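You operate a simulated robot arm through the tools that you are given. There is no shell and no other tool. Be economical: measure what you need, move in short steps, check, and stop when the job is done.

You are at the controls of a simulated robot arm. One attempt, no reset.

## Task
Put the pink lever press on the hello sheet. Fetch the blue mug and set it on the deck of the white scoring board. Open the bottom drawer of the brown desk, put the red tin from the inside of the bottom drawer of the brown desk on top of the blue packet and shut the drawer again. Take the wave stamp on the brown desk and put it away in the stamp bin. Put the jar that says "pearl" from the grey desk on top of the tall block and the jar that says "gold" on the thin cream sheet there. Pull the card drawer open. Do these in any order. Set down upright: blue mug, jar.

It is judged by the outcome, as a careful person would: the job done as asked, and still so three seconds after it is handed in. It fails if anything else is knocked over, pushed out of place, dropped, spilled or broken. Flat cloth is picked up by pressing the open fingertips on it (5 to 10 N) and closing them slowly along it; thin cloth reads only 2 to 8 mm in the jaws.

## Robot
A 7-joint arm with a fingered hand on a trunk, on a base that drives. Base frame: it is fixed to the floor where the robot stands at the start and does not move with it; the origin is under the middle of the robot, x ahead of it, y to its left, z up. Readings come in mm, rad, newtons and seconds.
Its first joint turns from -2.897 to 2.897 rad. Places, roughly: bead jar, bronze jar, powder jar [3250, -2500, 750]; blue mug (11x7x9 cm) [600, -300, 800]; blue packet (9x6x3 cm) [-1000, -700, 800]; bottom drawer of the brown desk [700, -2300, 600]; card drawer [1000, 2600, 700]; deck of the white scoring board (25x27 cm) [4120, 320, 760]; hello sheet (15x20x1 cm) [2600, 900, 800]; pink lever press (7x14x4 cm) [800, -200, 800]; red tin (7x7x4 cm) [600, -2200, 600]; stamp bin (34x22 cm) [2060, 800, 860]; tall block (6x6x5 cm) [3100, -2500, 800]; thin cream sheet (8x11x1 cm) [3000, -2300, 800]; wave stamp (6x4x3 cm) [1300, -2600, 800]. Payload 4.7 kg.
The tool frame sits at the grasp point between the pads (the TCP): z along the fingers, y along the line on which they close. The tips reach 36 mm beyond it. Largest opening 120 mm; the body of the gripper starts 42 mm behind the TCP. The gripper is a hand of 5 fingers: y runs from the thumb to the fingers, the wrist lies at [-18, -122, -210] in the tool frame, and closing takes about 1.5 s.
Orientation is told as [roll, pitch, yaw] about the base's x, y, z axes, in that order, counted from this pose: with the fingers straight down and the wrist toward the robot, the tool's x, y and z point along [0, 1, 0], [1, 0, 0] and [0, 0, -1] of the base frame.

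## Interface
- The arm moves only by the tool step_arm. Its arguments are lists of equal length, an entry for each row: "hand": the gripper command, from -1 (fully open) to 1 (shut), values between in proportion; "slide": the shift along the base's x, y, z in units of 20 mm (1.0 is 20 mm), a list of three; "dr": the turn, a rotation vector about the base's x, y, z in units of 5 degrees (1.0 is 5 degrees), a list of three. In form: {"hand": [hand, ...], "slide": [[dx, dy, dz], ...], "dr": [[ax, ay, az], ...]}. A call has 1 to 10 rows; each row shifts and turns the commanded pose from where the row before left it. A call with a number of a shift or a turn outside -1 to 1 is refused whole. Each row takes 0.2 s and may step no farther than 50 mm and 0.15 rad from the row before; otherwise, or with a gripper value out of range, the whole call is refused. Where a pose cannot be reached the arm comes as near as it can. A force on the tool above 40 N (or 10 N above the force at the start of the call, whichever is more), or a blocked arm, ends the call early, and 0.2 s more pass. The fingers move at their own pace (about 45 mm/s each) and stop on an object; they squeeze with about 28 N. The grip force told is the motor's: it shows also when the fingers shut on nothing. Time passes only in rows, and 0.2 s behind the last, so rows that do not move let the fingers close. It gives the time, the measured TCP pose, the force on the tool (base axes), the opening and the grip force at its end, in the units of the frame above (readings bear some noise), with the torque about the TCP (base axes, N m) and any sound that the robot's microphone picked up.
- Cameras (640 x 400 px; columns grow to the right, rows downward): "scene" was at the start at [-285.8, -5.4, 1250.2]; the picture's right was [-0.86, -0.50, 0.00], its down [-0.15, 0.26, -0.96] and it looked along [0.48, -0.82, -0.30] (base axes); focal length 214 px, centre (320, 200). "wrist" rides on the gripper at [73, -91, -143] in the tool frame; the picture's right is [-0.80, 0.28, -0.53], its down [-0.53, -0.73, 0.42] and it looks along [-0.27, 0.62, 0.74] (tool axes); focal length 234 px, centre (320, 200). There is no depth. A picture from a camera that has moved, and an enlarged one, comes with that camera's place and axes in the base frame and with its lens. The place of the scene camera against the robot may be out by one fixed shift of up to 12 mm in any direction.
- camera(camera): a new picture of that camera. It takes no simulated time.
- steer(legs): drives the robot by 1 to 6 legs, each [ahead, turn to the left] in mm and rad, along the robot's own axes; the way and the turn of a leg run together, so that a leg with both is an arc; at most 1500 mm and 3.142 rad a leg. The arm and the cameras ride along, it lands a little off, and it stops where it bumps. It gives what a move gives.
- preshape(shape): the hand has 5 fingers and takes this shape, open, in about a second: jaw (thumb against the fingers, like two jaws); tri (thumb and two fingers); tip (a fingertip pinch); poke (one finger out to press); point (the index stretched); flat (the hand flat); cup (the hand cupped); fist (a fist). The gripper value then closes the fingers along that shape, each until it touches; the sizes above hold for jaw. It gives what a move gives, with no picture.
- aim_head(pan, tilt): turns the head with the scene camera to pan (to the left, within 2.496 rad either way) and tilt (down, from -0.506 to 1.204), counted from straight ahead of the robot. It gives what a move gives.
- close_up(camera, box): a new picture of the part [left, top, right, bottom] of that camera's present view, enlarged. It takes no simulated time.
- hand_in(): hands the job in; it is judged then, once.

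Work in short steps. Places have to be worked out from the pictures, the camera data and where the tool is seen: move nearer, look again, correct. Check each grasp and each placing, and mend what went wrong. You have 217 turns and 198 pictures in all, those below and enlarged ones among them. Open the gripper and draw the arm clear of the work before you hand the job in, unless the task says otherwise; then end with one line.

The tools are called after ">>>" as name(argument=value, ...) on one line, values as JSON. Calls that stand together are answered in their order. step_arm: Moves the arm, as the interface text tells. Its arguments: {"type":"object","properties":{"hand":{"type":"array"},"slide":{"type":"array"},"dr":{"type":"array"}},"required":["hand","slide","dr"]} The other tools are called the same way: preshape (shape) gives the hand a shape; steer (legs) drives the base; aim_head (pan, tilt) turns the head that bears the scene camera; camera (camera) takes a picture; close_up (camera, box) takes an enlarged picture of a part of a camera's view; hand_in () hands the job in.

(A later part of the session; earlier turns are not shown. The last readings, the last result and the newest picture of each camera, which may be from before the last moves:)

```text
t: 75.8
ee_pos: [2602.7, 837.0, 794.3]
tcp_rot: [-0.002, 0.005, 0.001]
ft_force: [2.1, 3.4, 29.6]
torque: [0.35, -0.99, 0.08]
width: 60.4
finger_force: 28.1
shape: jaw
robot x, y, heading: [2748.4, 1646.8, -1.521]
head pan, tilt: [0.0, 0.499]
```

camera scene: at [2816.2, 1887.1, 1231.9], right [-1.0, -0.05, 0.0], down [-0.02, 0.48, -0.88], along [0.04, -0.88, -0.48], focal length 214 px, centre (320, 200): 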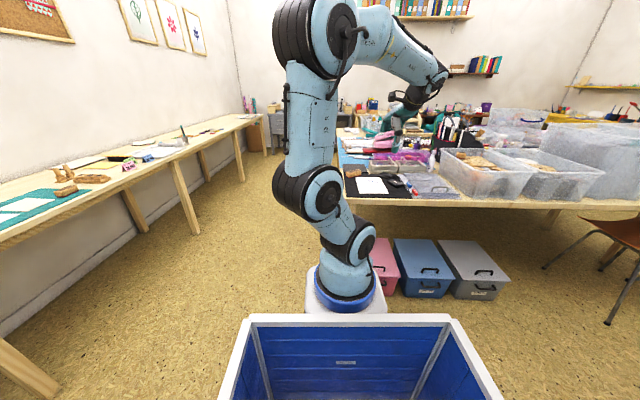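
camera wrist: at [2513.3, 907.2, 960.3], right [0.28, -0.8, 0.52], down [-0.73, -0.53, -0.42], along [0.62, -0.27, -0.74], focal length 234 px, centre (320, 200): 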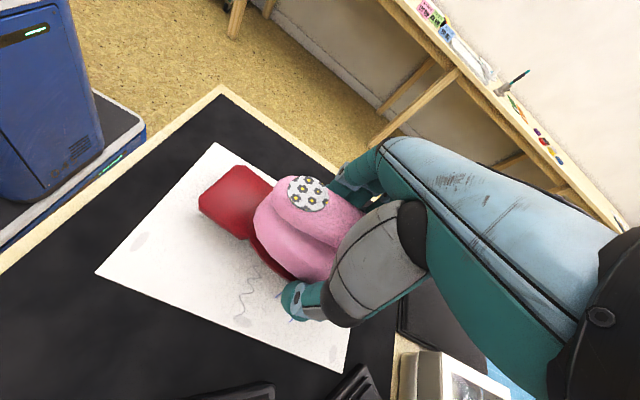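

Contact; I open a little, then check.

>>> step_arm(hand=[0, -0.2, -0.4, -0.5, -0.5, -0.5], slide=[[0, 0, 0.1], [0, 0, 0], [0, 0, 0], [0, 0, 0], [0, 0, 0], [0, 0, 0.5]], dr=[[0, 0, 0], [0, 0, 0], [0, 0, 0], [0, 0, 0], [0, 0, 0], [0, 0, 0]])

>>> step_arm(hand=[-0.5, -0.5, -0.5, -0.5, -0.5, -0.5, -0.5, -0.5, -0.5, -0.5], slide=[[0, 0, 0.7], [0, 0, 1], [0, 0, 1], [0, 0, 1], [0, 0, 1], [0, 0.5, 1], [0, 1, 1], [0, 1, 1], [0, 1, 1], [0, 1, 1]], dr=[[0, 0, 0], [0, 0, 0], [0, 0, 0], [0, 0, 0], [0, 0, 0], [0, 0, -1], [0, 0, -1], [0, 0, -1], [0, 0, -1], [0, 0, -1]])

>>> camera(camera="wrist")

>>> camera(camera="scene")

```text
t: 77.2
ee_pos: [2602.4, 836.6, 800.9]
tcp_rot: [0.005, 0.004, 0.002]
ft_force: [0.2, -0.2, -0.8]
torque: [0.02, 0.02, -0.02]
width: 89.6
finger_force: 0.0
shape: jaw
robot x, y, heading: [2750.4, 1649.8, -1.524]
head pan, tilt: [0.0, 0.499]
```

```text
t: 79.5
ee_pos: [2604.3, 925.8, 996.5]
tcp_rot: [0.004, 0.006, -0.439]
ft_force: [-0.4, -1.0, -1.2]
torque: [0.06, 0.01, 0.01]
width: 89.8
finger_force: 0.1
shape: jaw
robot x, y, heading: [2753.5, 1650.7, -1.523]
head pan, tilt: [0.0, 0.499]
```

```text
161 pictures are left
camera wrist: at [2552.6, 1029.7, 1140.1], right [-0.09, -0.85, 0.52], down [-0.89, -0.17, -0.42], along [0.45, -0.5, -0.74], focal length 234 px, centre (320, 200)
```

wrist: 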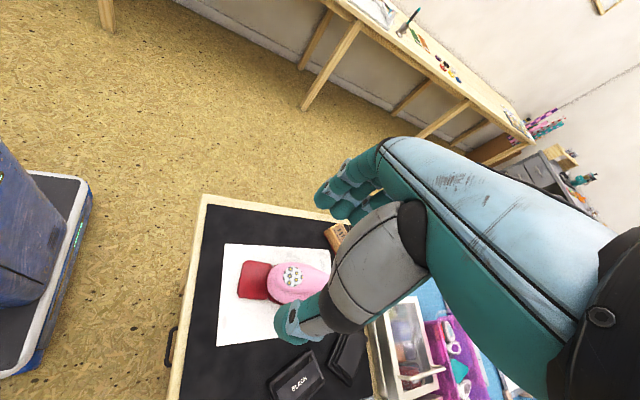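

```text
160 pictures are left
camera scene: at [2816.1, 1886.8, 1231.9], right [-1.0, -0.05, 0.0], down [-0.02, 0.48, -0.88], along [0.04, -0.88, -0.48], focal length 214 px, centre (320, 200)
```

scene: 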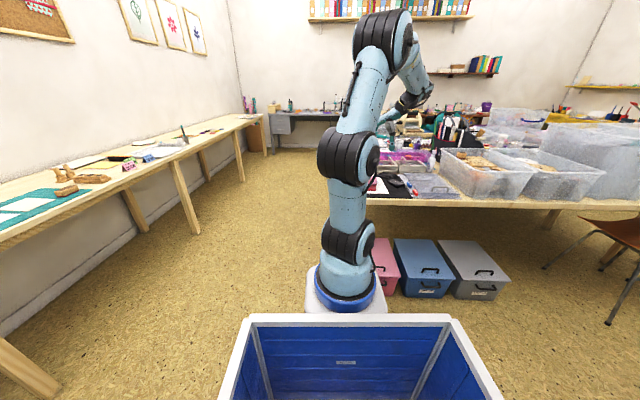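

The press rests squarely on the sheet. Next: the jars on the grey desk; I drive down the aisle.

>>> steer(legs=[[0, 0.75], [900, 0], [0, -0.8], [1500, 0], [500, 0]])

>>> camera(camera="scene")

>>> aim_head(pan=0.9, tilt=0.4)

>>> camera(camera="scene")

```text
t: 97.8
ee_pos: [3249.4, -1680.7, 997.1]
tcp_rot: [0.002, 0.005, -0.481]
ft_force: [0.7, 0.7, -0.1]
torque: [0.02, 0.01, -0.01]
width: 89.7
finger_force: 0.1
shape: jaw
robot x, y, heading: [3426.6, -967.3, -1.568]
head pan, tilt: [0.0, 0.499]
```

```text
159 pictures are left
camera scene: at [3506.7, -730.9, 1231.8], right [-1.0, 0.0, 0.0], down [0.0, 0.48, -0.88], along [0.0, -0.88, -0.48], focal length 214 px, centre (320, 200)
```

scene: 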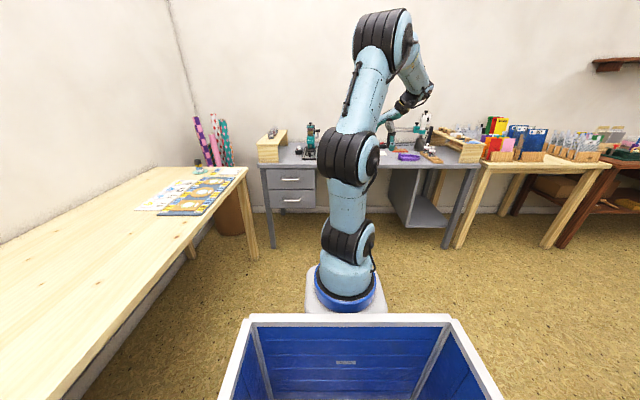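

```text
t: 99.0
ee_pos: [3250.3, -1681.0, 997.9]
tcp_rot: [0.002, 0.005, -0.482]
ft_force: [-0.2, -0.2, 0.5]
torque: [0.04, 0.01, 0.0]
width: 89.7
finger_force: 0.0
shape: jaw
robot x, y, heading: [3433.9, -962.7, -1.567]
head pan, tilt: [0.901, 0.4]
```

```text
158 pictures are left
camera scene: at [3579.2, -697.5, 1241.0], right [-0.62, -0.78, 0.0], down [-0.3, 0.24, -0.92], along [0.72, -0.57, -0.39], focal length 214 px, centre (320, 200)
```

scene: 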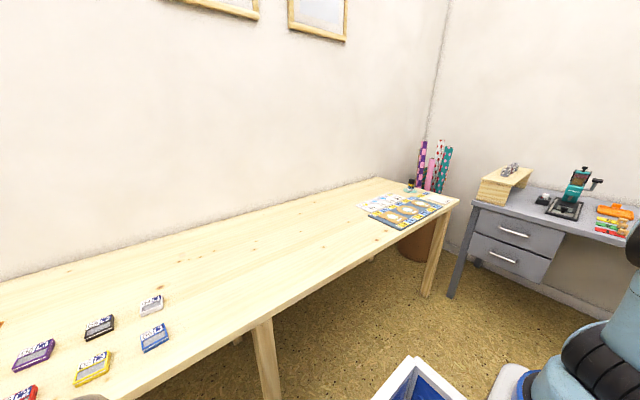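

The grey desk's front edge is at y≈-2120. I retract and lift the arm, then drive up to the desk.

>>> step_arm(hand=[-0.5, -0.5, -0.5, -0.5, -0.5, -0.5, -0.5, -0.5, -0.5, -0.5], slide=[[0, 1, 0.5], [0, 1, 0.5], [0, 1, 0.5], [0, 1, 0.5], [0, 1, 0.5], [0, 1, 0.5], [0, 1, 0.5], [0, 1, 0.5], [0, 1, 0], [0, 1, 0]], dr=[[0, 0, -1], [0, 0, -1], [0, 0, -1], [0, 0, -1], [0, 0, -1], [0, 0, -1], [0, 0, -1], [0, 0, -1], [0, 0, -1], [0, 0, -1]])

>>> steer(legs=[[0, -0.35], [780, 0], [0, 0.35]])

>>> aim_head(pan=0, tilt=0.5)

>>> camera(camera="scene")

>>> camera(camera="wrist")

```text
t: 101.2
ee_pos: [3252.5, -1478.6, 1078.5]
tcp_rot: [0.001, 0.006, -1.359]
ft_force: [-0.4, -0.2, -1.3]
torque: [0.0, -0.05, -0.01]
width: 89.6
finger_force: 0.1
shape: jaw
robot x, y, heading: [3432.0, -965.4, -1.572]
head pan, tilt: [0.901, 0.4]
```

```text
t: 107.5
ee_pos: [2969.1, -2194.0, 1079.0]
tcp_rot: [0.001, 0.005, -1.375]
ft_force: [-0.2, 0.2, 0.0]
torque: [0.0, 0.03, -0.01]
width: 89.6
finger_force: 0.1
shape: jaw
robot x, y, heading: [3156.9, -1678.9, -1.591]
head pan, tilt: [0.901, 0.4]
```

```text
t: 108.7
ee_pos: [2968.4, -2193.7, 1078.9]
tcp_rot: [0.002, 0.005, -1.375]
ft_force: [0.2, -0.2, -0.7]
torque: [-0.04, 0.0, 0.01]
width: 89.5
finger_force: 0.1
shape: jaw
robot x, y, heading: [3156.5, -1682.1, -1.591]
head pan, tilt: [0.0, 0.499]
```

```text
157 pictures are left
camera scene: at [3238.5, -1449.5, 1231.8], right [-1.0, 0.02, 0.0], down [0.01, 0.48, -0.88], along [-0.02, -0.88, -0.48], focal length 214 px, centre (320, 200)
```

scene: 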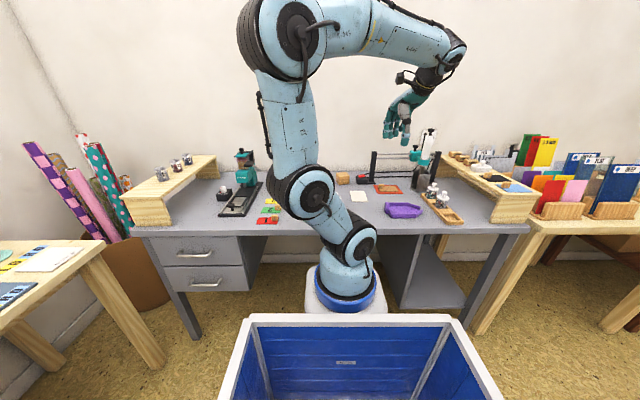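

```text
156 pictures are left
camera wrist: at [3022.3, -2090.2, 1222.3], right [-0.73, -0.43, 0.52], down [-0.66, 0.62, -0.42], along [-0.14, -0.66, -0.74], focal length 234 px, centre (320, 200)
```

wrist: 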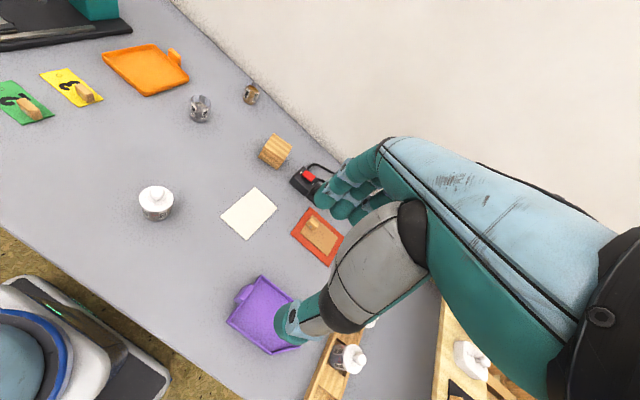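

>>> close_up(camera="wrist", box=[180, 70, 300, 145])

>>> close_up(camera="wrist", box=[110, 165, 206, 225])

>>> close_up(camera="wrist", box=[300, 300, 500, 400])

```text
5.33 times, centred on (240, 108) of wrist
camera zoom: at [3022.3, -2090.2, 1222.3], right [-0.73, -0.43, 0.52], down [-0.66, 0.62, -0.42], along [-0.14, -0.66, -0.74], focal length 1249 px, centre (747, 693)
```

zoom: 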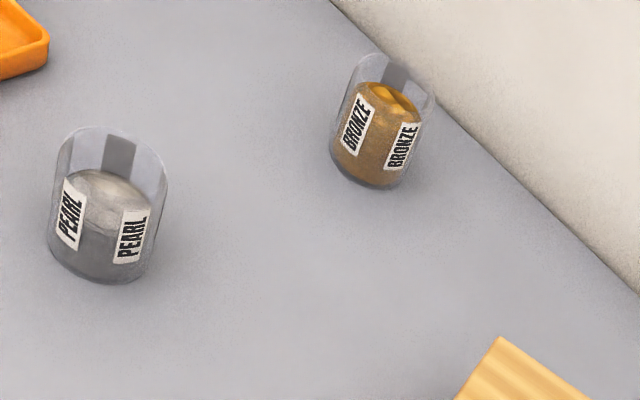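

```text
6.67 times, centred on (158, 195) of wrist
camera zoom: at [3022.3, -2090.2, 1222.3], right [-0.73, -0.43, 0.52], down [-0.66, 0.62, -0.42], along [-0.14, -0.66, -0.74], focal length 1561 px, centre (1400, 233)
```

zoom: 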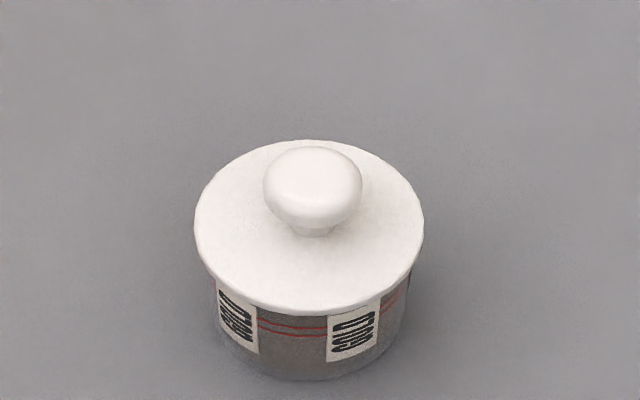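

```text
3.20 times, centred on (400, 350) of wrist
camera zoom: at [3022.3, -2090.2, 1222.3], right [-0.73, -0.43, 0.52], down [-0.66, 0.62, -0.42], along [-0.14, -0.66, -0.74], focal length 749 px, centre (64, -280)
```

zoom: 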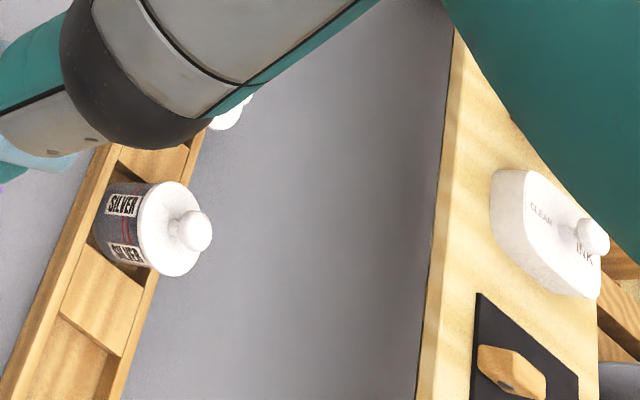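

Labels read: PEARL (open glass, about (3286,-2462)), GOLD (lidded, about (3166,-2231)); block top at (3107,-2504), sheet at (3044,-2351). I move over the pearl jar.

>>> step_arm(hand=[-0.5, -0.5, -0.5, -0.5, -0.5, -0.5, -0.5, -0.5, -0.5, -0.5], slide=[[1, -0.8, 0], [1, -0.8, 0], [1, -0.8, 0], [1, -0.8, 0], [1, -0.8, 0], [1, -0.8, 0], [1, -0.8, 0], [1, -0.8, 0], [1, -0.8, -0.5], [1, -0.8, -0.5]], dr=[[0, 0, 0], [0, 0, 0], [0, 0, 0], [0, 0, 0], [0, 0, 0], [0, 0, 0], [0, 0, 0], [0, 0, 0], [0, 0, 0], [0, 0, 0]])

>>> step_arm(hand=[-0.5, -0.5, -0.5, -0.5, -0.5, -0.5, -0.5, -0.5], slide=[[0.8, -0.8, -0.8], [0.8, -0.8, -1], [0.8, -0.7, -1], [0.8, -0.6, -1], [0.8, -0.6, -1], [0.8, -0.5, -1], [0.8, -0.5, -1], [0.3, -0.4, -1]], dr=[[0, 0, 0], [0, 0, 0], [0, 0, 0], [0, 0, 0], [0, 0, 0], [0, 0, 0], [0, 0, 0], [0, 0, 0]])

>>> camera(camera="wrist")

>>> camera(camera="scene")

```text
t: 110.9
ee_pos: [3168.3, -2355.2, 1060.1]
tcp_rot: [0.001, 0.004, -1.376]
ft_force: [0.1, 0.1, 0.4]
torque: [0.01, 0.0, 0.0]
width: 89.6
finger_force: 0.1
shape: jaw
robot x, y, heading: [3158.5, -1679.5, -1.59]
head pan, tilt: [0.0, 0.499]
```

```text
t: 112.7
ee_pos: [3285.8, -2449.9, 902.0]
tcp_rot: [0.003, 0.002, -1.375]
ft_force: [0.6, 0.4, -0.2]
torque: [-0.01, 0.04, 0.01]
width: 89.9
finger_force: 0.1
shape: jaw
robot x, y, heading: [3156.2, -1683.1, -1.588]
head pan, tilt: [0.0, 0.499]
```

```text
152 pictures are left
camera wrist: at [3339.9, -2346.0, 1045.2], right [-0.73, -0.43, 0.52], down [-0.66, 0.62, -0.42], along [-0.14, -0.66, -0.74], focal length 234 px, centre (320, 200)
```

wrist: 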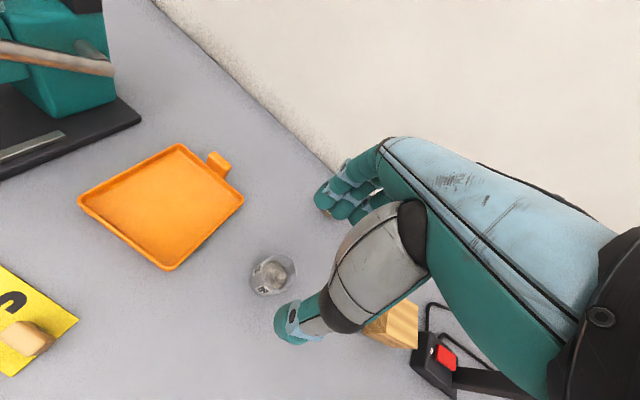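

```text
151 pictures are left
camera scene: at [3238.4, -1449.4, 1231.8], right [-1.0, 0.02, 0.0], down [0.01, 0.48, -0.88], along [-0.02, -0.88, -0.48], focal length 214 px, centre (320, 200)
```

scene: 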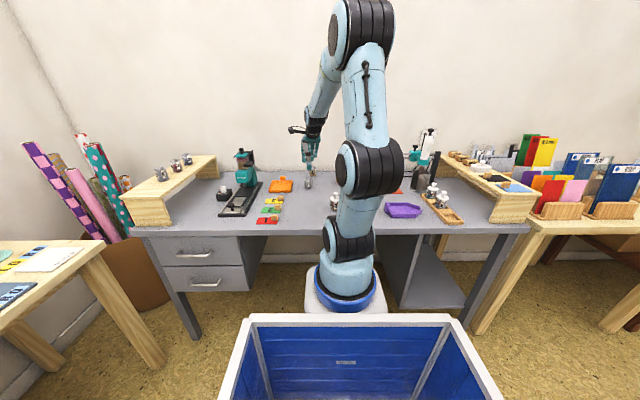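

Triangulating, the jar is at (3284,-2451), desk surface near z 755. The hand is aligned; I descend and close.

>>> step_arm(hand=[-0.5, -0.5, -0.5, -0.5, -0.5, -0.5, -0.5], slide=[[-0.1, 0, -1], [0, 0, -1], [0, 0, -1], [0, 0, -0.8], [0, 0, -0.6], [0, 0, -0.5], [0, 0, -0.3]], dr=[[0, 0, 0], [0, 0, 0], [0, 0, 0], [0, 0, 0], [0, 0, 0], [0, 0, 0], [0, 0, 0]])

>>> camera(camera="wrist")

```text
t: 114.3
ee_pos: [3284.3, -2449.7, 797.7]
tcp_rot: [0.002, 0.005, -1.374]
ft_force: [-0.7, -1.4, -0.5]
torque: [0.0, 0.0, 0.0]
width: 90.0
finger_force: 0.1
shape: jaw
robot x, y, heading: [3157.1, -1681.5, -1.586]
head pan, tilt: [0.0, 0.499]
```

```text
150 pictures are left
camera wrist: at [3339.2, -2347.0, 941.4], right [-0.73, -0.43, 0.52], down [-0.66, 0.62, -0.42], along [-0.14, -0.66, -0.74], focal length 234 px, centre (320, 200)
```

wrist: 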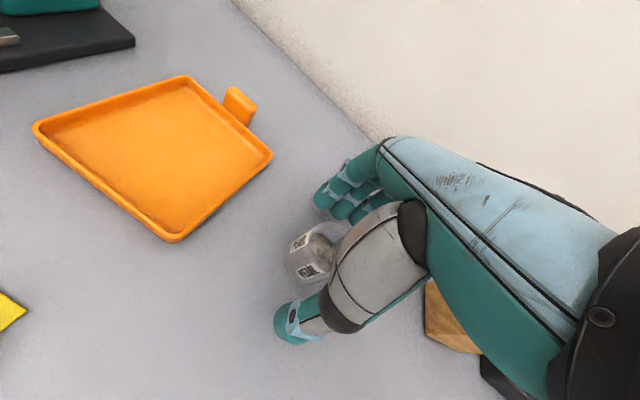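

>>> step_arm(hand=[0, 0.3, 0.6, 1, 1, 1, 1, 1], slide=[[0, 0, 0], [0, 0, 0], [0, 0, 0], [0, 0, 0], [0, 0, 0], [0, 0, 0], [0, 0, 0], [0, 0, 0]], dr=[[0, 0, 0], [0, 0, 0], [0, 0, 0], [0, 0, 0], [0, 0, 0], [0, 0, 0], [0, 0, 0], [0, 0, 0]])

>>> camera(camera="wrist")

```text
t: 116.1
ee_pos: [3284.6, -2449.1, 798.0]
tcp_rot: [0.002, 0.005, -1.376]
ft_force: [-0.8, 0.8, -0.5]
torque: [0.0, 0.0, 0.0]
width: 31.8
finger_force: 28.2
shape: jaw
robot x, y, heading: [3155.9, -1683.0, -1.588]
head pan, tilt: [0.0, 0.499]
```

```text
149 pictures are left
camera wrist: at [3339.2, -2347.0, 941.6], right [-0.73, -0.43, 0.52], down [-0.66, 0.62, -0.42], along [-0.14, -0.66, -0.74], focal length 234 px, centre (320, 200)
```

wrist: 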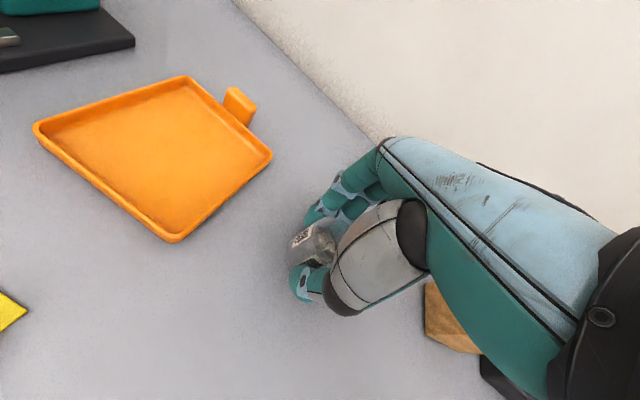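

The grip (32 mm) is off the jar's middle; I reopen, shift 12 mm along +x and regrip.

>>> step_arm(hand=[0.2, -0.2, -0.5, -0.5, -0.5, -0.5, -0.5], slide=[[0, 0, 0], [0, 0, 0], [0, 0, 0], [0, 0, 0], [0.3, 0.1, 0], [0.3, 0.05, 0], [0, 0, 0]], dr=[[0, 0, 0], [0, 0, 0], [0, 0, 0], [0, 0, 0], [0, 0, 0], [0, 0, 0], [0, 0, 0]])

>>> camera(camera="wrist")

>>> close_up(camera="scene", box=[270, 140, 350, 200])

```text
t: 117.7
ee_pos: [3297.9, -2447.2, 799.5]
tcp_rot: [0.001, 0.005, -1.375]
ft_force: [0.3, -0.2, -0.7]
torque: [-0.01, 0.01, 0.04]
width: 89.4
finger_force: 0.1
shape: jaw
robot x, y, heading: [3154.7, -1685.1, -1.586]
head pan, tilt: [0.0, 0.499]
```

```text
148 pictures are left
camera wrist: at [3352.0, -2344.4, 942.0], right [-0.73, -0.43, 0.52], down [-0.66, 0.62, -0.42], along [-0.14, -0.66, -0.74], focal length 234 px, centre (320, 200)
```

wrist: 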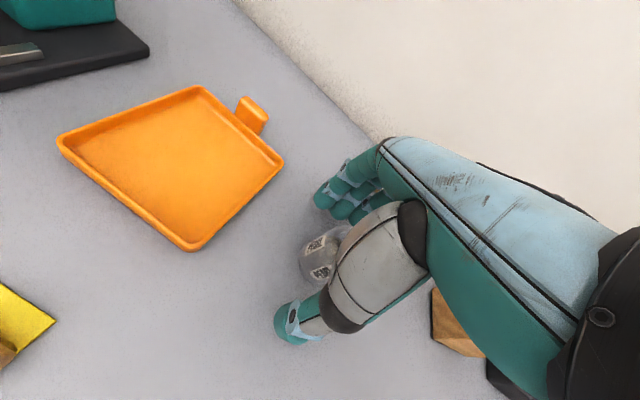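

```text
6.67 times, centred on (310, 170) of scene
camera zoom: at [3238.4, -1449.6, 1231.8], right [-1.0, 0.02, 0.0], down [0.01, 0.48, -0.88], along [-0.02, -0.88, -0.48], focal length 1430 px, centre (387, 400)
```

zoom: 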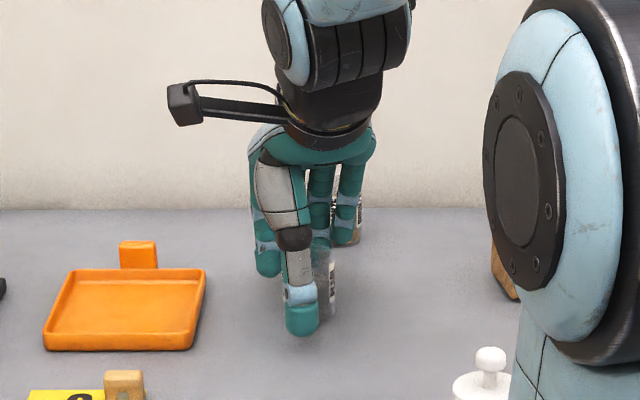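

On closer reading the first alignment was about right (outer fingers just wrap the cylinder). I shift back 15 mm and grip again.

>>> step_arm(hand=[-0.5, -0.5, -0.5, 0, 0.4, 0.8, 1, 1, 1, 1], slide=[[-0.4, 0, 0], [-0.4, -0.05, 0], [0, 0, 0], [0, 0, 0], [0, 0, 0], [0, 0, 0], [0, 0, 0], [0, 0, 0], [0, 0, 0], [0, 0, 0.3]], dr=[[0, 0, 0], [0, 0, 0], [0, 0, 0], [0, 0, 0], [0, 0, 0], [0, 0, 0], [0, 0, 0], [0, 0, 0], [0, 0, 0], [0, 0, 0]])

>>> close_up(camera="wrist", box=[240, 150, 440, 330])

>>> close_up(camera="scene", box=[280, 150, 340, 195])

```text
t: 119.9
ee_pos: [3279.2, -2448.0, 805.1]
tcp_rot: [0.002, 0.005, -1.374]
ft_force: [-0.5, -0.1, -0.7]
torque: [0.01, 0.0, -0.02]
width: 31.2
finger_force: 27.5
shape: jaw
robot x, y, heading: [3158.9, -1682.0, -1.589]
head pan, tilt: [0.0, 0.499]
```

```text
2.22 times, centred on (340, 240) of wrist
camera zoom: at [3333.2, -2345.5, 948.0], right [-0.73, -0.43, 0.52], down [-0.66, 0.62, -0.42], along [-0.14, -0.66, -0.74], focal length 520 px, centre (276, 111)
```

zoom: 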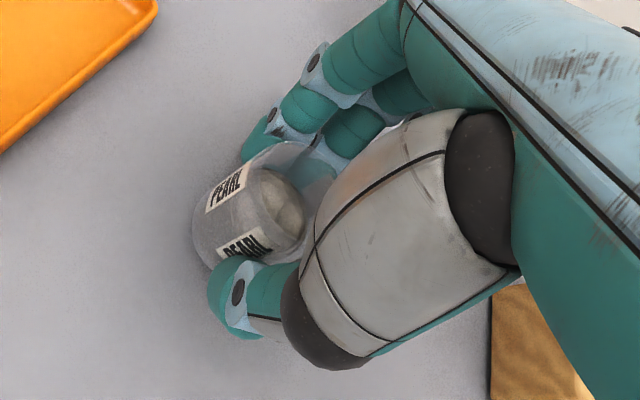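

```text
8.89 times, centred on (310, 172) of scene
camera zoom: at [3238.4, -1449.6, 1231.8], right [-1.0, 0.02, 0.0], down [0.01, 0.48, -0.88], along [-0.02, -0.88, -0.48], focal length 1906 px, centre (409, 444)
```

zoom: 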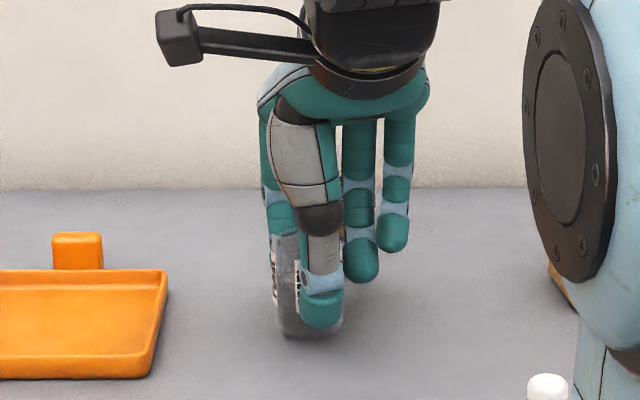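

The thumb is about 9 mm off-centre; I regrip at x≈3288.

>>> step_arm(hand=[0.3, -0.1, -0.4, -0.4, -0.4, 0.2, 0.6, 1, 1, 1], slide=[[0, 0, -0.2], [0, 0, 0], [0, 0, 0], [0.45, 0, 0], [0, 0, 0], [0, 0, 0], [0, 0, 0], [0, 0, 0], [0, 0, 0], [0, 0, 0]], dr=[[0, 0, 0], [0, 0, 0], [0, 0, 0], [0, 0, 0], [0, 0, 0], [0, 0, 0], [0, 0, 0], [0, 0, 0], [0, 0, 0], [0, 0, 0]])

>>> step_arm(hand=[1, 1, 1], slide=[[0, 0, 0.2], [0, 0, 0.4], [0, 0, 0.6]], dr=[[0, 0, 0], [0, 0, 0], [0, 0, 0]])

>>> close_up(camera="wrist", box=[240, 150, 440, 330])

>>> close_up(camera="scene", box=[280, 150, 340, 195])

```text
t: 122.1
ee_pos: [3290.2, -2449.0, 799.7]
tcp_rot: [0.001, 0.004, -1.377]
ft_force: [1.3, -0.5, 0.2]
torque: [0.0, -0.01, -0.01]
width: 30.2
finger_force: 27.8
shape: jaw
robot x, y, heading: [3155.9, -1683.0, -1.588]
head pan, tilt: [0.0, 0.499]
```

```text
t: 122.9
ee_pos: [3290.5, -2449.1, 823.7]
tcp_rot: [0.001, 0.005, -1.377]
ft_force: [0.0, -0.4, -0.9]
torque: [0.0, -0.01, 0.0]
width: 29.9
finger_force: 27.7
shape: jaw
robot x, y, heading: [3158.5, -1684.8, -1.588]
head pan, tilt: [0.0, 0.499]
```

```text
2.22 times, centred on (340, 240) of wrist
camera zoom: at [3344.5, -2345.3, 967.5], right [-0.73, -0.43, 0.52], down [-0.66, 0.62, -0.42], along [-0.14, -0.66, -0.74], focal length 520 px, centre (276, 111)
```

zoom: 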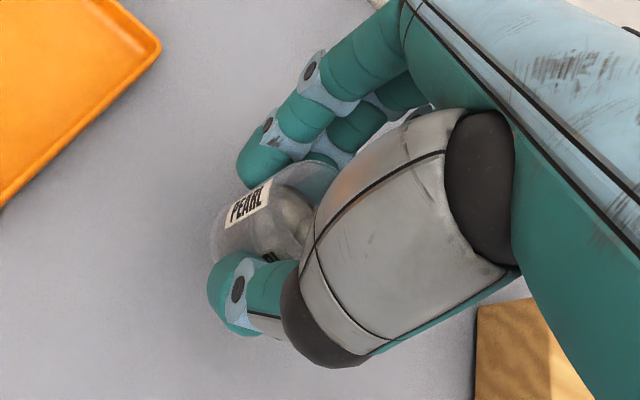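

```text
8.89 times, centred on (310, 172) of scene
camera zoom: at [3238.4, -1449.6, 1231.8], right [-1.0, 0.02, 0.0], down [0.01, 0.48, -0.88], along [-0.02, -0.88, -0.48], focal length 1906 px, centre (409, 444)
```

zoom: 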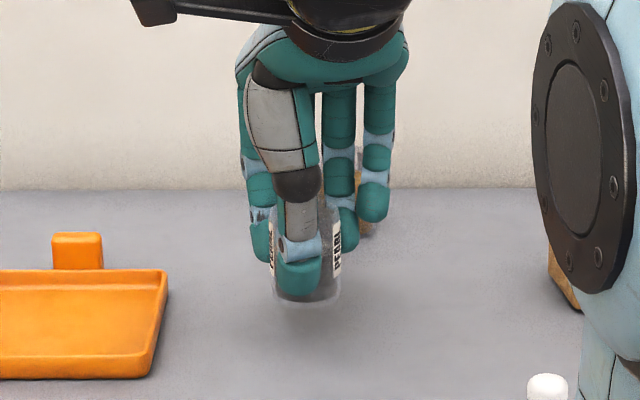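

Jar is held upright and centred. I lift and carry it over to the block.

>>> step_arm(hand=[1, 1, 1, 1, 1, 1, 1, 1, 1, 1], slide=[[0, 0, 1], [0, 0, 1], [0, 0, 1], [-0.7, -0.2, 1], [-1, -0.3, 1], [-1, -0.3, 0.5], [-1, -0.4, 0], [-1, -0.4, 0], [-1, -0.4, 0], [-1, -0.3, 0]], dr=[[0, 0, 0], [0, 0, 0], [0, 0, 0], [0, 0, 0], [0, 0, 0], [0, 0, 0], [0, 0, 0], [0, 0, 0], [0, 0, 0], [0, 0, 0]])

>>> camera(camera="wrist")

>>> camera(camera="scene")

```text
t: 125.1
ee_pos: [3156.9, -2493.6, 934.9]
tcp_rot: [0.002, 0.005, -1.375]
ft_force: [0.3, 0.6, -0.9]
torque: [0.0, -0.01, -0.05]
width: 29.8
finger_force: 27.9
shape: jaw
robot x, y, heading: [3155.3, -1684.0, -1.592]
head pan, tilt: [0.0, 0.499]
```

```text
142 pictures are left
camera wrist: at [3211.5, -2390.7, 1078.6], right [-0.73, -0.43, 0.52], down [-0.66, 0.62, -0.42], along [-0.14, -0.66, -0.74], focal length 234 px, centre (320, 200)
```

wrist: 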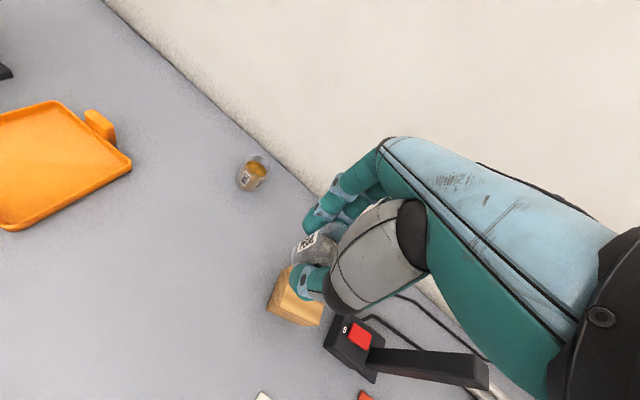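

```text
141 pictures are left
camera scene: at [3238.4, -1449.5, 1231.8], right [-1.0, 0.02, 0.0], down [0.01, 0.48, -0.88], along [-0.02, -0.88, -0.48], focal length 214 px, centre (320, 200)
```

scene: 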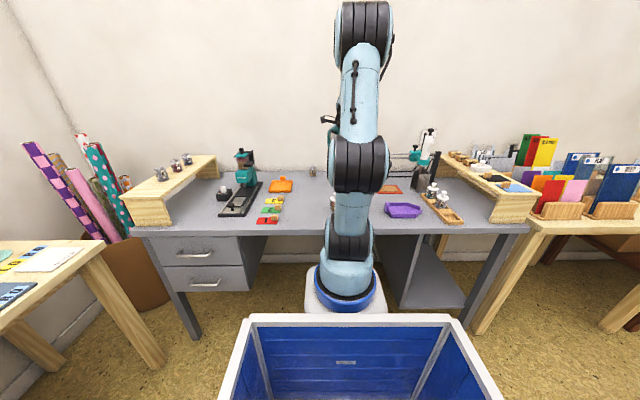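

>>> close_up(camera="wrist", box=[240, 200, 400, 340])

```text
2.86 times, centred on (320, 270) of wrist
camera zoom: at [3211.5, -2390.7, 1078.6], right [-0.73, -0.43, 0.52], down [-0.66, 0.62, -0.42], along [-0.14, -0.66, -0.74], focal length 669 px, centre (320, 0)
```

zoom: 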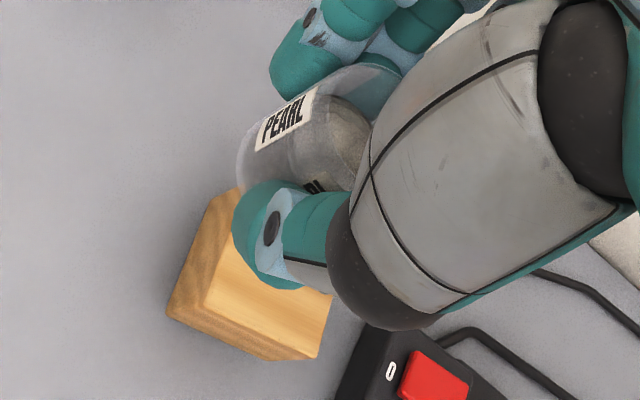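

Block centre is near (3105,-2504), top about z 795. I shift over it and descend partway.

>>> step_arm(hand=[1, 1, 1, 1, 1, 1, 1], slide=[[-0.8, -0.2, 0], [-0.8, -0.2, 0], [-0.75, -0.1, -0.4], [0, 0, -0.7], [0, 0, -0.6], [0, 0, -0.5], [0, 0, -0.5]], dr=[[0, 0, 0], [0, 0, 0], [0, 0, 0], [0, 0, 0], [0, 0, 0], [0, 0, 0], [0, 0, 0]])

>>> close_up(camera="wrist", box=[220, 190, 400, 340])

>>> aim_head(pan=-0.15, tilt=0.5)

>>> camera(camera="scene")

```text
t: 126.7
ee_pos: [3108.3, -2505.8, 880.2]
tcp_rot: [0.002, 0.006, -1.373]
ft_force: [0.3, -0.3, -1.3]
torque: [0.0, -0.01, -0.02]
width: 30.0
finger_force: 28.1
shape: jaw
robot x, y, heading: [3159.3, -1680.2, -1.587]
head pan, tilt: [0.0, 0.499]
```

```text
2.67 times, centred on (310, 265) of wrist
camera zoom: at [3162.4, -2402.5, 1024.1], right [-0.73, -0.43, 0.52], down [-0.66, 0.62, -0.42], along [-0.14, -0.66, -0.74], focal length 624 px, centre (347, 27)
```

zoom: 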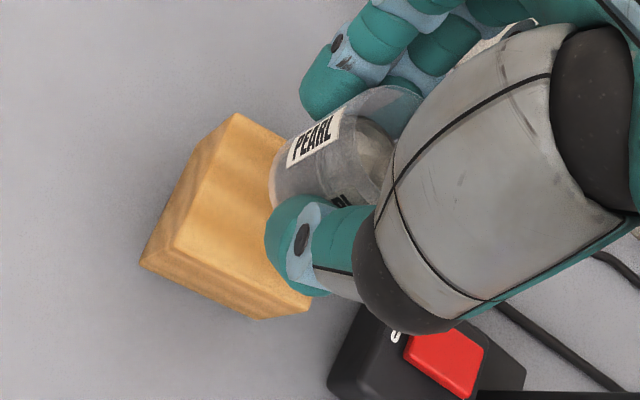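

```text
t: 127.4
ee_pos: [3107.9, -2505.5, 880.7]
tcp_rot: [0.003, 0.005, -1.375]
ft_force: [-0.2, 0.2, -1.0]
torque: [0.06, 0.03, 0.0]
width: 29.9
finger_force: 27.6
shape: jaw
robot x, y, heading: [3157.9, -1685.7, -1.594]
head pan, tilt: [-0.15, 0.499]
```

```text
138 pictures are left
camera scene: at [3224.8, -1448.3, 1231.8], right [-0.99, 0.17, 0.0], down [0.08, 0.47, -0.88], along [-0.15, -0.87, -0.48], focal length 214 px, centre (320, 200)
```

scene: 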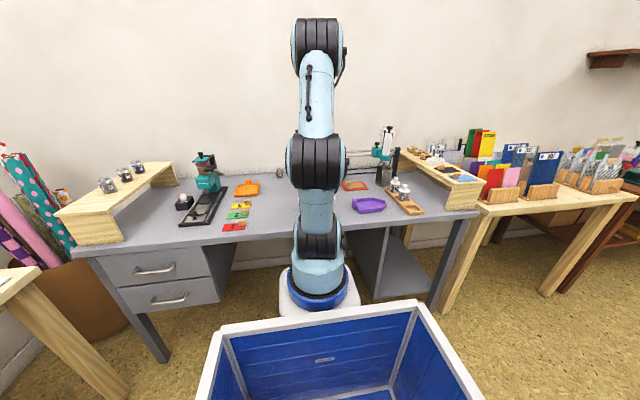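

Jar is well over the block's middle; I lower gently to contact (expected TCP z≈850).

>>> step_arm(hand=[1, 1, 1, 1, 1, 1], slide=[[0, -0.1, -0.5], [0, 0, -0.5], [0, 0, -0.2], [0, 0, -0.1], [0, 0, -0.1], [0, 0, 0]], dr=[[0, 0, 0], [0, 0, 0], [0, 0, 0], [0, 0, 0], [0, 0, 0], [0, 0, 0]])

```text
t: 128.8
ee_pos: [3108.8, -2507.7, 853.4]
tcp_rot: [0.001, 0.005, -1.376]
ft_force: [-0.1, -0.6, 0.0]
torque: [0.02, -0.03, 0.02]
width: 29.8
finger_force: 28.0
shape: jaw
robot x, y, heading: [3152.9, -1684.7, -1.589]
head pan, tilt: [-0.15, 0.499]
```

>>> step_arm(hand=[1, 1, 1, 1], slide=[[0, 0, -0.1], [0, 0, -0.1], [0, 0, -0.08], [0, 0, 0]], dr=[[0, 0, 0], [0, 0, 0], [0, 0, 0], [0, 0, 0]])

>>> close_up(camera="wrist", box=[220, 190, 400, 340])

```text
t: 129.8
ee_pos: [3108.7, -2507.2, 849.4]
tcp_rot: [0.0, 0.001, -1.374]
ft_force: [1.3, 1.5, 13.2]
torque: [-0.16, -0.02, -0.02]
width: 30.6
finger_force: 27.8
shape: jaw
robot x, y, heading: [3156.0, -1682.9, -1.591]
head pan, tilt: [-0.15, 0.499]
```

```text
2.67 times, centred on (310, 265) of wrist
camera zoom: at [3162.7, -2403.5, 992.7], right [-0.73, -0.43, 0.52], down [-0.66, 0.62, -0.42], along [-0.14, -0.66, -0.74], focal length 624 px, centre (347, 27)
```

zoom: 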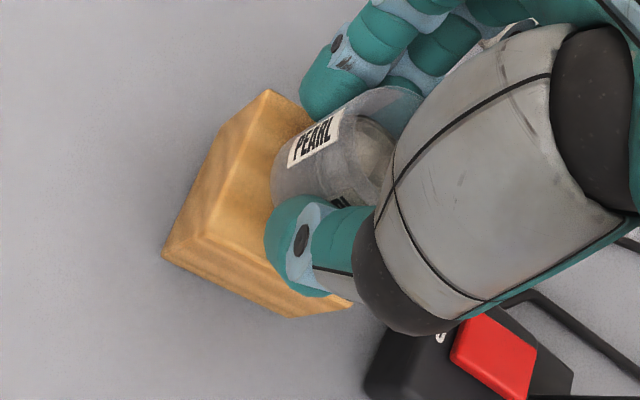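

Contact at 850. Jar may be ~6 mm to −x of centre; I nudge it up and over by 5 mm, set it down, and open.

>>> step_arm(hand=[1, 1, 1, 1, 0.7, 0.4, 0.1, -0.2, -0.4, -0.4], slide=[[0, 0, 0.25], [0.25, 0, 0], [0, 0, -0.15], [0, 0, -0.1], [0, 0, 0], [0, 0, 0], [0, 0, 0], [0, 0, 0], [0, 0, 0], [0, 0, 0]], dr=[[0, 0, 0], [0, 0, 0], [0, 0, 0], [0, 0, 0], [0, 0, 0], [0, 0, 0], [0, 0, 0], [0, 0, 0], [0, 0, 0], [0, 0, 0]])

>>> step_arm(hand=[-0.4, -0.4, -0.4, -0.4, -0.4, -0.4, -0.4, -0.4], slide=[[0, 0, 0.5], [0, 0, 1], [0, 0, 1], [0, 0, 1], [0, 0, 1], [0, 0, 1], [0, 0, 1], [0, 0, 1]], dr=[[0, 0, 0], [0, 0, 0], [0, 0, 0], [0, 0, 0], [0, 0, 0], [0, 0, 0], [0, 0, 0], [0, 0, 0]])

>>> camera(camera="wrist")

```text
t: 132.0
ee_pos: [3113.8, -2506.5, 848.1]
tcp_rot: [0.003, 0.007, -1.374]
ft_force: [-0.9, 0.1, 0.5]
torque: [-0.01, -0.02, 0.02]
width: 83.7
finger_force: 0.0
shape: jaw
robot x, y, heading: [3157.9, -1678.7, -1.594]
head pan, tilt: [-0.15, 0.499]
```

```text
t: 133.8
ee_pos: [3111.7, -2504.6, 995.9]
tcp_rot: [0.001, 0.004, -1.374]
ft_force: [-0.2, 0.2, 0.0]
torque: [0.0, -0.04, -0.02]
width: 83.7
finger_force: 0.1
shape: jaw
robot x, y, heading: [3158.5, -1683.2, -1.588]
head pan, tilt: [-0.15, 0.499]
```

```text
136 pictures are left
camera wrist: at [3167.1, -2402.6, 1139.4], right [-0.73, -0.43, 0.52], down [-0.66, 0.62, -0.42], along [-0.14, -0.66, -0.74], focal length 234 px, centre (320, 200)
```

wrist: 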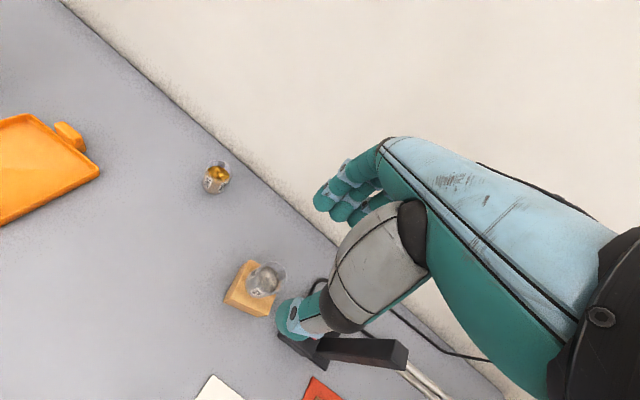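

Pearl stands on the block. Now over to the gold jar near (3164,-2228).

>>> step_arm(hand=[-0.6, -0.6, -0.6, -0.6, -0.6, -0.6, -0.6, -0.6, -0.6, -0.6], slide=[[0.3, 1, 0], [0.3, 1, 0], [0.3, 1, 0], [0.3, 1, 0], [0.3, 1, 0], [0.3, 1, 0], [0.3, 1, 0], [0.3, 1, 0], [0, 1, 0], [0, 1, 0]], dr=[[0, 0, -0.3], [0, 0, -0.3], [0, 0, -0.3], [0, 0, -0.3], [0, 0, -0.3], [0, 0, -0.3], [0, 0, -0.3], [0, 0, 0], [0, 0, 0], [0, 0, 0]])

>>> step_arm(hand=[-0.6, -0.6, -0.6, -0.6, -0.6], slide=[[0.1, 1, -0.5], [0.1, 1, -0.8], [0, 0.7, -1], [0, 0.4, -1], [0, 0.4, -1]], dr=[[0, 0, 0], [0, 0, 0], [0, 0, 0], [0, 0, 0], [0, 0, 0]])

>>> camera(camera="wrist")

>>> camera(camera="scene")

```text
t: 136.0
ee_pos: [3161.6, -2306.9, 997.0]
tcp_rot: [0.003, 0.004, -1.559]
ft_force: [-0.4, -0.2, -0.8]
torque: [0.02, 0.0, 0.02]
width: 95.6
finger_force: 0.1
shape: jaw
robot x, y, heading: [3157.2, -1681.1, -1.589]
head pan, tilt: [-0.15, 0.499]
```

```text
t: 137.2
ee_pos: [3164.6, -2236.5, 911.4]
tcp_rot: [0.003, 0.005, -1.559]
ft_force: [0.5, 0.2, -0.2]
torque: [-0.01, -0.01, 0.02]
width: 95.6
finger_force: 0.0
shape: jaw
robot x, y, heading: [3155.3, -1682.3, -1.583]
head pan, tilt: [-0.15, 0.499]
```

```text
135 pictures are left
camera wrist: at [3237.4, -2144.9, 1055.1], right [-0.8, -0.29, 0.52], down [-0.54, 0.73, -0.42], along [-0.26, -0.62, -0.74], focal length 234 px, centre (320, 200)
```

wrist: 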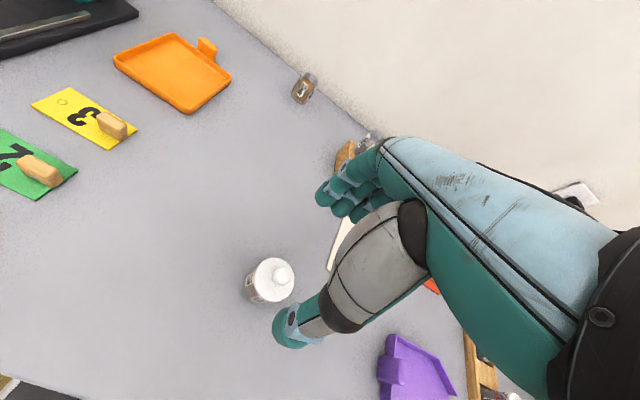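

```text
134 pictures are left
camera scene: at [3224.8, -1448.3, 1231.8], right [-0.99, 0.17, 0.0], down [0.08, 0.47, -0.88], along [-0.15, -0.87, -0.48], focal length 214 px, centre (320, 200)
```

scene: 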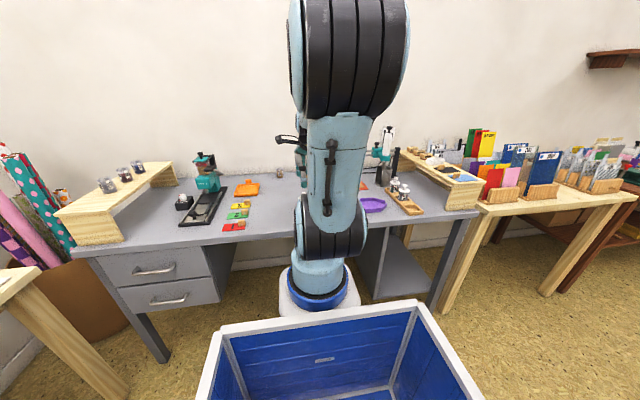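

Lid centre triangulates to (3166,-2230,792). I centre and go down low so that the fingertips take the body.

>>> step_arm(hand=[-0.6, -0.6, -0.6, -0.6, -0.6, -0.6, -0.6, -0.6], slide=[[0.1, 0.3, -0.8], [0, 0, -1], [0, 0, -1], [0, 0, -0.9], [0, 0, -0.8], [0, 0, -0.7], [0, 0, -0.5], [0, 0, -0.3]], dr=[[0, 0, 0], [0, 0, 0], [0, 0, 0], [0, 0, 0], [0, 0, 0], [0, 0, 0], [0, 0, 0], [0, 0, 0]])

>>> close_up(camera="wrist", box=[220, 150, 420, 350])

>>> aim_head(pan=0.3, tilt=0.6)

>>> camera(camera="scene")

```text
t: 139.0
ee_pos: [3167.3, -2231.5, 791.6]
tcp_rot: [0.0, 0.006, -1.557]
ft_force: [0.1, -0.6, 0.1]
torque: [-0.03, 0.03, -0.02]
width: 95.8
finger_force: 0.0
shape: jaw
robot x, y, heading: [3157.7, -1682.9, -1.59]
head pan, tilt: [-0.15, 0.499]
```

```text
2.00 times, centred on (320, 250) of wrist
camera zoom: at [3239.7, -2139.8, 934.6], right [-0.8, -0.29, 0.52], down [-0.54, 0.73, -0.42], along [-0.26, -0.62, -0.74], focal length 468 px, centre (320, 100)
```

zoom: 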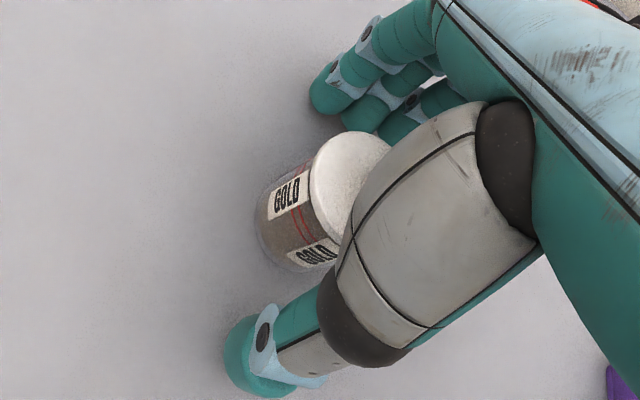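

```text
t: 139.9
ee_pos: [3168.4, -2232.2, 791.0]
tcp_rot: [0.002, 0.006, -1.559]
ft_force: [0.7, 0.9, 0.3]
torque: [0.01, 0.0, 0.02]
width: 95.6
finger_force: 0.1
shape: jaw
robot x, y, heading: [3155.8, -1681.9, -1.587]
head pan, tilt: [0.3, 0.6]
```

```text
132 pictures are left
camera scene: at [3264.6, -1443.5, 1222.7], right [-0.96, -0.28, 0.0], down [-0.16, 0.54, -0.83], along [0.23, -0.79, -0.56], focal length 214 px, centre (320, 200)
```

scene: 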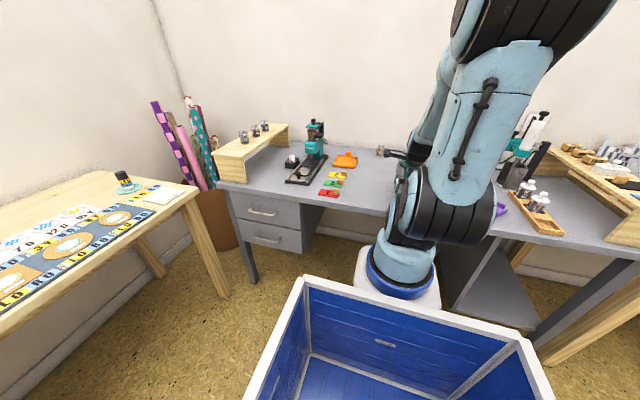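

>>> step_arm(hand=[-0.6, -0.2, 0.2, 0.5, 0.8, 1, 1, 1, 1], slide=[[-0.25, 0, -0.15], [0, 0, 0], [0, 0, 0], [0, 0, 0], [0, 0, 0], [0, 0, 0], [0, 0, 0], [0, 0, 0], [0, 0, 0]], dr=[[0, 0, 0], [0, 0, 0], [0, 0, 0], [0, 0, 0], [0, 0, 0], [0, 0, 0], [0, 0, 0], [0, 0, 0], [0, 0, 0]])

>>> close_up(camera="wrist", box=[220, 150, 420, 350])

>>> close_up(camera="scene", box=[350, 140, 450, 220])

```text
t: 141.9
ee_pos: [3162.0, -2232.8, 789.5]
tcp_rot: [0.001, 0.005, -1.56]
ft_force: [0.4, 0.0, -0.6]
torque: [0.0, 0.02, 0.0]
width: 33.9
finger_force: 27.6
shape: jaw
robot x, y, heading: [3157.8, -1681.9, -1.59]
head pan, tilt: [0.3, 0.6]
```

```text
2.00 times, centred on (320, 250) of wrist
camera zoom: at [3234.3, -2140.6, 932.2], right [-0.8, -0.29, 0.52], down [-0.54, 0.73, -0.42], along [-0.26, -0.62, -0.74], focal length 468 px, centre (320, 100)
```

zoom: 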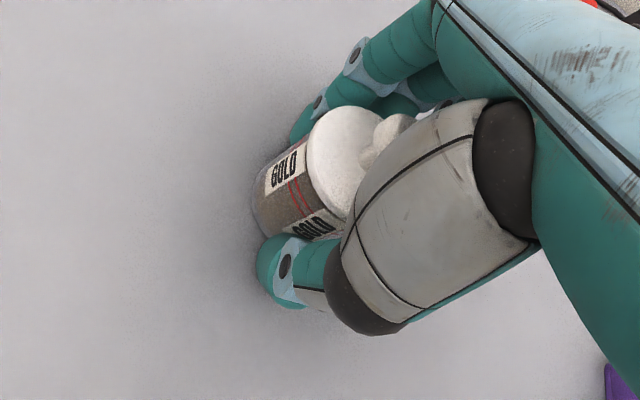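

```text
5.00 times, centred on (400, 180) of scene
camera zoom: at [3264.6, -1443.4, 1222.7], right [-0.96, -0.28, 0.0], down [-0.16, 0.54, -0.83], along [0.23, -0.79, -0.56], focal length 1072 px, centre (-80, 300)
```

zoom: 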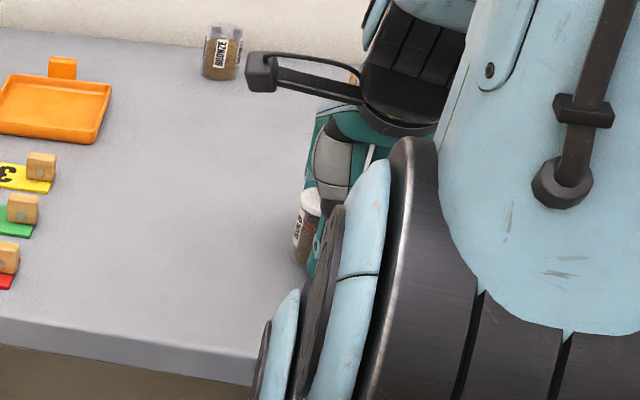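

>>> step_arm(hand=[1, 1, 1, 1, 1, 1], slide=[[0, 0, 0.2], [0, 0, 0.4], [0, 0, 0.8], [0, 0, 1], [0, 0, 1], [0, 0, 1]], dr=[[0, 0, 0], [0, 0, 0], [0, 0, 0], [0, 0, 0], [0, 0, 0], [0, 0, 0]])

>>> camera(camera="wrist")

```text
t: 143.3
ee_pos: [3163.4, -2232.8, 876.6]
tcp_rot: [0.003, 0.004, -1.556]
ft_force: [-0.1, 0.1, -1.4]
torque: [0.0, 0.02, 0.03]
width: 33.7
finger_force: 28.1
shape: jaw
robot x, y, heading: [3159.5, -1682.3, -1.584]
head pan, tilt: [0.3, 0.6]
```

```text
129 pictures are left
camera wrist: at [3234.4, -2141.3, 1020.7], right [-0.8, -0.29, 0.52], down [-0.54, 0.73, -0.42], along [-0.26, -0.62, -0.74], focal length 234 px, centre (320, 200)
```

wrist: 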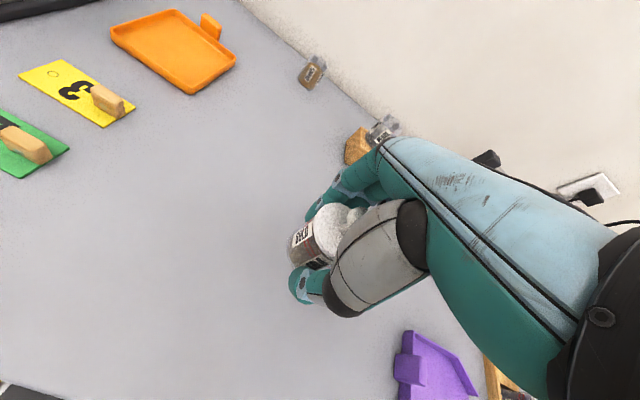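

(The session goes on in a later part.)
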